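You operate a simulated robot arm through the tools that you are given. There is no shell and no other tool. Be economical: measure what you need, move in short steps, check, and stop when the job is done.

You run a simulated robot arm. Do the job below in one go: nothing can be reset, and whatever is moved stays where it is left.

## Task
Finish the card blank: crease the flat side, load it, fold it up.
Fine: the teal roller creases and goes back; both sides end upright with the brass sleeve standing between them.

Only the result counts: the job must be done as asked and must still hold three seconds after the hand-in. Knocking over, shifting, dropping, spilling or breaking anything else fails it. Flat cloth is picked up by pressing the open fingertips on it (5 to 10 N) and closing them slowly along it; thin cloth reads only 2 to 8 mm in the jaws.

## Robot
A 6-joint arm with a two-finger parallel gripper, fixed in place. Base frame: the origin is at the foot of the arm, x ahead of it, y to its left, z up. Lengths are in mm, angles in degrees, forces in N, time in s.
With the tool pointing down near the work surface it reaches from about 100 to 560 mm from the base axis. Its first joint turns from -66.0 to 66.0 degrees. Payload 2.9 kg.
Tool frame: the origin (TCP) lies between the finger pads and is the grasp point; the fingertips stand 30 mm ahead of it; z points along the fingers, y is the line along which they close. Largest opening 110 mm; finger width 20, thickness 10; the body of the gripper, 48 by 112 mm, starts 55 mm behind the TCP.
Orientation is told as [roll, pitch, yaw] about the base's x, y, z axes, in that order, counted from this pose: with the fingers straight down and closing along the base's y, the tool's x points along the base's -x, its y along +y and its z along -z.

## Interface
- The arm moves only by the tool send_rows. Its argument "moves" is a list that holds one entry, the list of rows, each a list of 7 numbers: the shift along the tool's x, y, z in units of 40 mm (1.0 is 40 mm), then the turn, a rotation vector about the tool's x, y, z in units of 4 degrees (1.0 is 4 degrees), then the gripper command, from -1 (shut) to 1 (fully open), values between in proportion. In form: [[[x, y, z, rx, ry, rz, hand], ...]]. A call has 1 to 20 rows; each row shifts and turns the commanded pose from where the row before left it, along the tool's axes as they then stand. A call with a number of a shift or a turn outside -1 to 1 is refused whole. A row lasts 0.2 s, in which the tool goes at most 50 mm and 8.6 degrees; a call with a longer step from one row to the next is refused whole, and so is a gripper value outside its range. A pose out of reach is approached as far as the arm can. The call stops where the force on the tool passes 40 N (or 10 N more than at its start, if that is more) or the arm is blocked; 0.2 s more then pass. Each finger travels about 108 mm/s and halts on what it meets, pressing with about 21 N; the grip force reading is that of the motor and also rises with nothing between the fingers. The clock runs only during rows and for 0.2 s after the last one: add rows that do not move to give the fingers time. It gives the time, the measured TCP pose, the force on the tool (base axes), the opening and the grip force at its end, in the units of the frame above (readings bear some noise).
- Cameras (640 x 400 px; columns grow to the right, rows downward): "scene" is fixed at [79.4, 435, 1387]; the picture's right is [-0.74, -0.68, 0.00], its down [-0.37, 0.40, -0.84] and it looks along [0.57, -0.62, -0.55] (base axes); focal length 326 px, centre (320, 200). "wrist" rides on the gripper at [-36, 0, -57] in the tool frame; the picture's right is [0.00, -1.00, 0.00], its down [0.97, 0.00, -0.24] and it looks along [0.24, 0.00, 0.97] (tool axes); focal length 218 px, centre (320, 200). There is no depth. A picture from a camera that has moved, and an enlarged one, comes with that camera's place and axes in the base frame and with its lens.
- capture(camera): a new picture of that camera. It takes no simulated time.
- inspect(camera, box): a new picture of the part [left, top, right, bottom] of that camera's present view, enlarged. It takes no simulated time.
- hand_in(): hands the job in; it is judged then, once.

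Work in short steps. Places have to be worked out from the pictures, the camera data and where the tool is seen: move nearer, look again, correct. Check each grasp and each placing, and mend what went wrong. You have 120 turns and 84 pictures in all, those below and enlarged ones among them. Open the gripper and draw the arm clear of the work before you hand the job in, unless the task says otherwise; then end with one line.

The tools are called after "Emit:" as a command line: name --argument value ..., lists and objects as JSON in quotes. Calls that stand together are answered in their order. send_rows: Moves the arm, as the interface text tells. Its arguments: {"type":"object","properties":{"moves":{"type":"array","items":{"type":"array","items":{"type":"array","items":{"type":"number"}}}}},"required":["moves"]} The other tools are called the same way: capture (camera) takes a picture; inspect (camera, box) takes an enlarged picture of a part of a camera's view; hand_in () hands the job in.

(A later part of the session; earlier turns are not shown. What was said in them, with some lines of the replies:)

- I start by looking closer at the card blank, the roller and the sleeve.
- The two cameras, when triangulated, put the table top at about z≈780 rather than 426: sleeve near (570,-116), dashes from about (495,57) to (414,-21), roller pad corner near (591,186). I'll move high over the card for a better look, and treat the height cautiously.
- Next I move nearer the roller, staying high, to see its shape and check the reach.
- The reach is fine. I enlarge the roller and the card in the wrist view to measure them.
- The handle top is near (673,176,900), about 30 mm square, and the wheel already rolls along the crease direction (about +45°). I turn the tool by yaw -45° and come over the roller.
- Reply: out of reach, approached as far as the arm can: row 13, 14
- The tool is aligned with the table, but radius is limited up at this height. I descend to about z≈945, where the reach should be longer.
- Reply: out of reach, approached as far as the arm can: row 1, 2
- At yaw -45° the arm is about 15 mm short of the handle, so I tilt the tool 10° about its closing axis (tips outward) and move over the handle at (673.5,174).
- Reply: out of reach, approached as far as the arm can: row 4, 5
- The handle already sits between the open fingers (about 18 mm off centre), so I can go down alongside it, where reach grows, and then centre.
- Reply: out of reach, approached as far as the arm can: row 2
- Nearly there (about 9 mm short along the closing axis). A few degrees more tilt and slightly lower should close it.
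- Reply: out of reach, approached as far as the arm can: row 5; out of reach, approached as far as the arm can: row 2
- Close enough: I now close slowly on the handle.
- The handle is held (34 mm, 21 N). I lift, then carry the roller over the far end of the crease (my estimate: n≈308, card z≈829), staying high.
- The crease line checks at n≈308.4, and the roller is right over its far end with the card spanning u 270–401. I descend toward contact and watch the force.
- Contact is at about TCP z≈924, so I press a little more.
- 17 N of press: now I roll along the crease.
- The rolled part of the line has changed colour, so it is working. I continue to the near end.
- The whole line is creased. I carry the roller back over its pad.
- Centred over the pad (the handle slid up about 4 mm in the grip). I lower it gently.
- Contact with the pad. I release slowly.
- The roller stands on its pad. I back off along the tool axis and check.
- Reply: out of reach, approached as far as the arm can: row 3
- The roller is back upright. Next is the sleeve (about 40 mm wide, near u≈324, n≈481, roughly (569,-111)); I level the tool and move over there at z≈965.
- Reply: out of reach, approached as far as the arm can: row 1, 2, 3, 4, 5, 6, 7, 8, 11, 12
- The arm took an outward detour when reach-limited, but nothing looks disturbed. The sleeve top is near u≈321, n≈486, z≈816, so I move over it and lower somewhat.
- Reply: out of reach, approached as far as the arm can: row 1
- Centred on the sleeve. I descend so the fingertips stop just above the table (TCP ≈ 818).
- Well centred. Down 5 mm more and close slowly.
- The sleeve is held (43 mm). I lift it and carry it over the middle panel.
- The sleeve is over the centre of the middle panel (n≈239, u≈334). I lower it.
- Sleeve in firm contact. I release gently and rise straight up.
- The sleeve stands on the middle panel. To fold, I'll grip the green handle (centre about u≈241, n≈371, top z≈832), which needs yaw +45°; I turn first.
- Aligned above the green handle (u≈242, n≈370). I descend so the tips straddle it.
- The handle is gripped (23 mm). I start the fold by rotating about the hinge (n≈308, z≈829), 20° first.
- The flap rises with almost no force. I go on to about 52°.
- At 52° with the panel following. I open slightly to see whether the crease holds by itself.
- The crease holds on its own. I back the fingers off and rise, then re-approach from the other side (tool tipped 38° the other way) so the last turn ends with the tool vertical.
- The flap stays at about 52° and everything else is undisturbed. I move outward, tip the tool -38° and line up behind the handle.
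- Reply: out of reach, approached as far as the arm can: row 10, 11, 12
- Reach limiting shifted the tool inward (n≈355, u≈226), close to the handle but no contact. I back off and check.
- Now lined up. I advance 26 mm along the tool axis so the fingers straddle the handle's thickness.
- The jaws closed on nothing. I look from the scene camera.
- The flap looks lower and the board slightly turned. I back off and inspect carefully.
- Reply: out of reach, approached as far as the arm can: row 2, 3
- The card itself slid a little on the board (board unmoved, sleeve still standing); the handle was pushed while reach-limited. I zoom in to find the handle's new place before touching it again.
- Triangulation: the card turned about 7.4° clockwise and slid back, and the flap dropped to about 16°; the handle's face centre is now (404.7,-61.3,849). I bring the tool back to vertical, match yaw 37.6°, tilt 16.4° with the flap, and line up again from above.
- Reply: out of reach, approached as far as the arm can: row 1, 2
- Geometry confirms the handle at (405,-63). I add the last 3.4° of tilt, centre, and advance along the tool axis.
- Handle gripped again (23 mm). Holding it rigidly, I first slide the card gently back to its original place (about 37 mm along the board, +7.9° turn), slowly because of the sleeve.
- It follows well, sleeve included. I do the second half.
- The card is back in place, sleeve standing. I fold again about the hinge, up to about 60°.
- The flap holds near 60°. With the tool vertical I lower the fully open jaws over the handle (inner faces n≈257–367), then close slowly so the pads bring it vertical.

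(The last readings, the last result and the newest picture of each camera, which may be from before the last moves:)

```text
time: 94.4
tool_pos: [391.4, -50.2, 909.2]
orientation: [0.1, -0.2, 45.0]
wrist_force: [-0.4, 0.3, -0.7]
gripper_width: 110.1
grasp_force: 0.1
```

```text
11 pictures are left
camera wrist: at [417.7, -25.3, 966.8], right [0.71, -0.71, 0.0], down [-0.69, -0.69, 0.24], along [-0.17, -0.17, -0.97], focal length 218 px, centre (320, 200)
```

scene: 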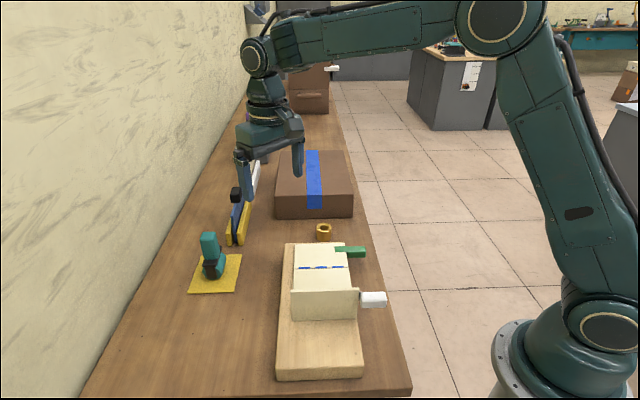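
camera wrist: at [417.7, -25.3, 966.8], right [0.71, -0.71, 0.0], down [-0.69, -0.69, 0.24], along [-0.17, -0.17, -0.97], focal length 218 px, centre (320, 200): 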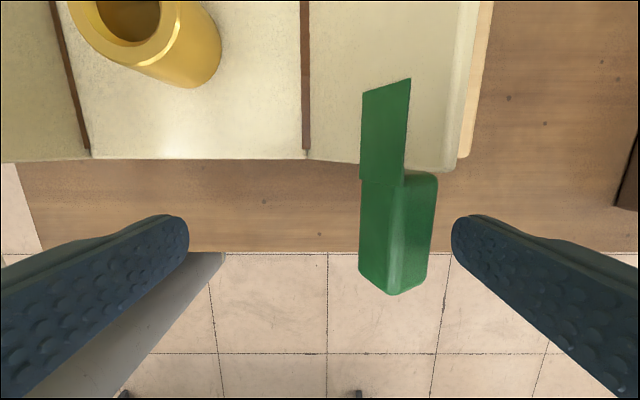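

The handle is between the fingers. I close slowly.

Emit:
send_rows --moves '[[[0, 0, 0, 0, 0, 0, 0.9], [0, 0, 0, 0, 0, 0, 0.8], [0, 0, 0, 0, 0, 0, 0.7], [0, 0, 0, 0, 0, 0, 0.6], [0, 0, 0, 0, 0, 0, 0.5], [0, 0, 0, 0, 0, 0, 0.4], [0, 0, 0, 0, 0, 0, 0.3], [0, 0, 0, 0, 0, 0, 0.2], [0, 0, 0, 0, 0, 0, 0.1], [0, 0, 0, 0, 0, 0, 0.1]]]'

Emit:
capture --camera "wrist"

Emit:
inspect --camera "scene" --box '[260, 200, 400, 340]'

```text
time: 96.6
tool_pos: [392.9, -50.3, 910.6]
orientation: [0.0, -0.1, 45.0]
wrist_force: [-0.3, -0.7, -0.4]
gripper_width: 60.9
grasp_force: 0.1
```

```text
10 pictures are left
camera wrist: at [417.6, -25.2, 966.9], right [0.71, -0.71, 0.0], down [-0.69, -0.69, 0.24], along [-0.17, -0.17, -0.97], focal length 218 px, centre (320, 200)
```

wrist: 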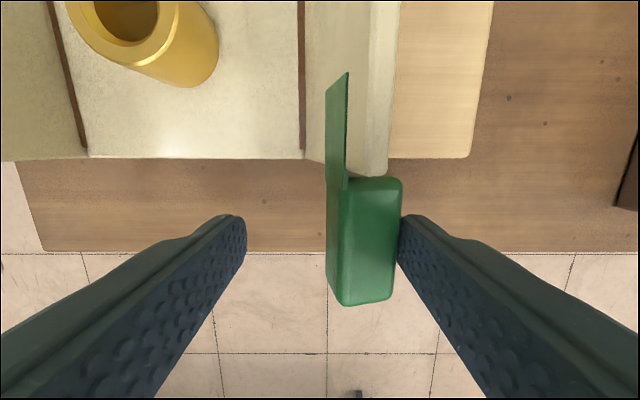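

```text
2.86 times, centred on (330, 270) of scene
camera zoom: at [79.4, 435.0, 1387.0], right [-0.74, -0.68, 0.0], down [-0.37, 0.4, -0.84], along [0.57, -0.62, -0.55], focal length 930 px, centre (291, 0)
```

zoom: 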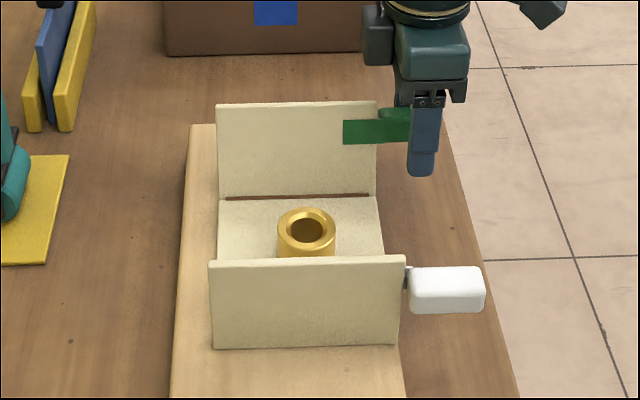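

Working: flap at about 80°, card not sliding. I shift 4 mm inward to match the hinge and close the rest.

Emit:
send_rows --moves '[[[0, 0.05, 0, 0, 0, 0, 0.05], [0, 0.05, 0, 0, 0, 0, 0], [0, 0, 0, 0, 0, 0, -0.1], [0, 0, 0, 0, 0, 0, -0.2], [0, 0, 0, 0, 0, 0, -0.3], [0, 0, 0, 0, 0, 0, -0.4], [0, 0, 0, 0, 0, 0, -0.5], [0, 0, 0, 0, 0, 0, -0.6], [0, 0, 0, 0, 0, 0, -0.7], [0, 0, 0, 0, 0, 0, -0.8], [0, 0, 0, 0, 0, 0, -0.8]]]'

Emit:
capture --camera "wrist"

Emit:
inspect --camera "scene" --box '[260, 200, 400, 340]'

```text
time: 99.0
tool_pos: [389.1, -46.5, 909.8]
orientation: [-0.1, -0.2, 45.0]
wrist_force: [2.2, -0.4, 1.4]
gripper_width: 23.4
grasp_force: 20.5
```

```text
8 pictures are left
camera wrist: at [414.7, -22.2, 966.7], right [0.71, -0.71, 0.0], down [-0.69, -0.69, 0.24], along [-0.17, -0.17, -0.97], focal length 218 px, centre (320, 200)
```

wrist: 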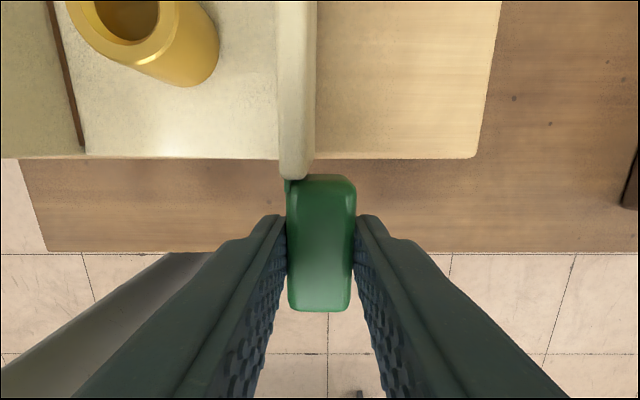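

```text
2.86 times, centred on (330, 270) of scene
camera zoom: at [79.4, 434.9, 1387.0], right [-0.74, -0.68, 0.0], down [-0.37, 0.4, -0.84], along [0.57, -0.62, -0.55], focal length 930 px, centre (291, 0)
```

zoom: 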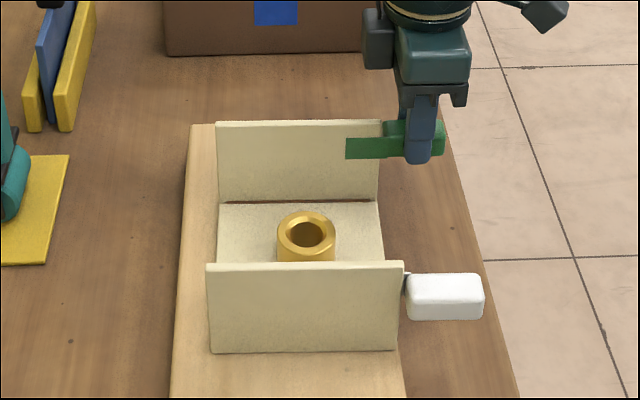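

Both pads are flat on the handle, so the flap is upright. I release slowly and rise straight up.

Emit:
send_rows --moves '[[[0, 0, 0, 0, 0, 0, -0.55], [0, 0, 0, 0, 0, 0, -0.5], [0, 0, 0, 0, 0, 0, -0.4], [0, 0, 0, 0, 0, 0, -0.2], [0, 0, 0, 0, 0, 0, 0], [0, 0, 0, 0, 0, 0, 0], [0, 0, -0.5, 0, 0, 0, 0], [0, 0, -0.9, 0, 0, 0, 0], [0, 0, -0.9, 0, 0, 0, 0], [0, 0, -0.9, 0, 0, 0, 0], [0, 0, 0, 0, 0, 0, 0]]]'

Emit:
capture --camera "wrist"

Emit:
inspect --camera "scene" --box '[170, 200, 400, 350]'

```text
time: 101.4
tool_pos: [387.9, -47.1, 1038.6]
orientation: [0.1, -0.2, 45.0]
wrist_force: [-0.6, 0.0, 0.9]
gripper_width: 54.9
grasp_force: 0.0
```

```text
6 pictures are left
camera wrist: at [414.0, -22.9, 1094.7], right [0.71, -0.71, 0.0], down [-0.69, -0.69, 0.24], along [-0.17, -0.17, -0.97], focal length 218 px, centre (320, 200)
```

wrist: 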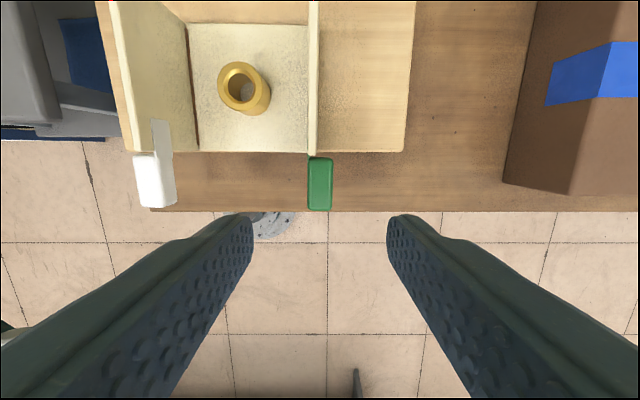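

```text
2.67 times, centred on (285, 275) of scene
camera zoom: at [79.4, 435.0, 1387.0], right [-0.74, -0.68, 0.0], down [-0.37, 0.4, -0.84], along [0.57, -0.62, -0.55], focal length 868 px, centre (413, 0)
```

zoom: 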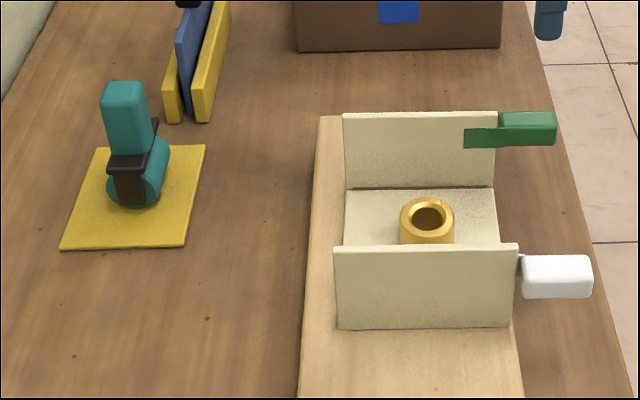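

Both sides stand upright with the sleeve between them and the roller on its pad. I draw the arm clear and wait a bit to check it holds.

Emit:
send_rows --moves '[[[0, 0, -0.9, 0, 0, 0, 0.3], [0, 0, -0.9, 0, 0, 0, 0.5], [0.5, 0, -0.6, 0, 0, 0, 0.7], [0.5, 0, 0, 0, 0, 0, 1], [0, 0, 0, 0, 0, 0, 1], [0, 0, 0, 0, 0, 0, 1], [0, 0, 0, 0, 0, 0, 1], [0, 0, 0, 0, 0, 0, 1], [0, 0, 0, 0, 0, 0, 1], [0, 0, 0, 0, 0, 0, 1], [0, 0, 0, 0, 0, 0, 1], [0, 0, 0, 0, 0, 0, 1], [0, 0, 0, 0, 0, 0, 1], [0, 0, 0, 0, 0, 0, 1]]]'

Emit:
capture --camera "scene"

Emit:
capture --camera "wrist"

```text
time: 104.4
tool_pos: [361.3, -74.8, 1133.9]
orientation: [0.0, -0.2, 45.0]
wrist_force: [0.4, -0.1, 0.4]
gripper_width: 109.9
grasp_force: 0.0
```

```text
4 pictures are left
```

scene: 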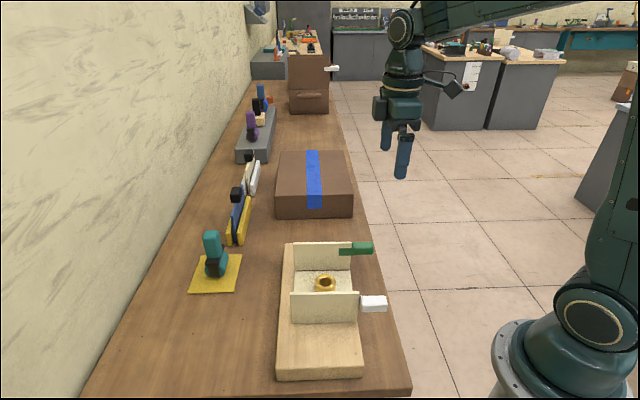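

```text
3 pictures are left
camera wrist: at [386.4, -50.9, 1190.6], right [0.71, -0.71, 0.0], down [-0.69, -0.69, 0.24], along [-0.17, -0.17, -0.97], focal length 218 px, centre (320, 200)
```

wrist: 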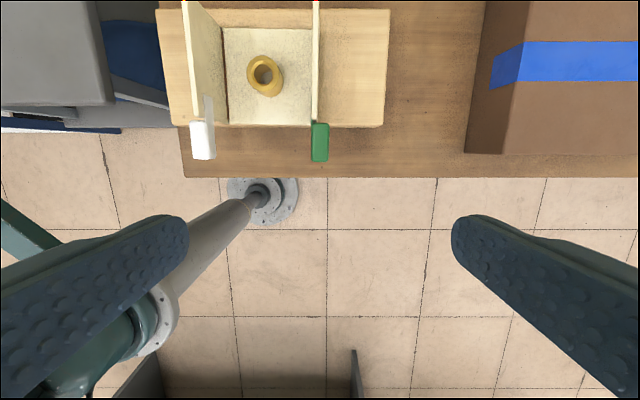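

All stable: creased, roller returned, sleeve standing, both sides upright, arm clear. I hand it in.

Emit:
hand_in

```text
The job is handed in.
```

The card blank is finished and handed in: the teal roller creased the line and is back on its pad, the brass sleeve stands between the two upright sides, and the arm is clear; the card slid and turned on its board during folding, so I moved it back to within a few millimetres of where it was.
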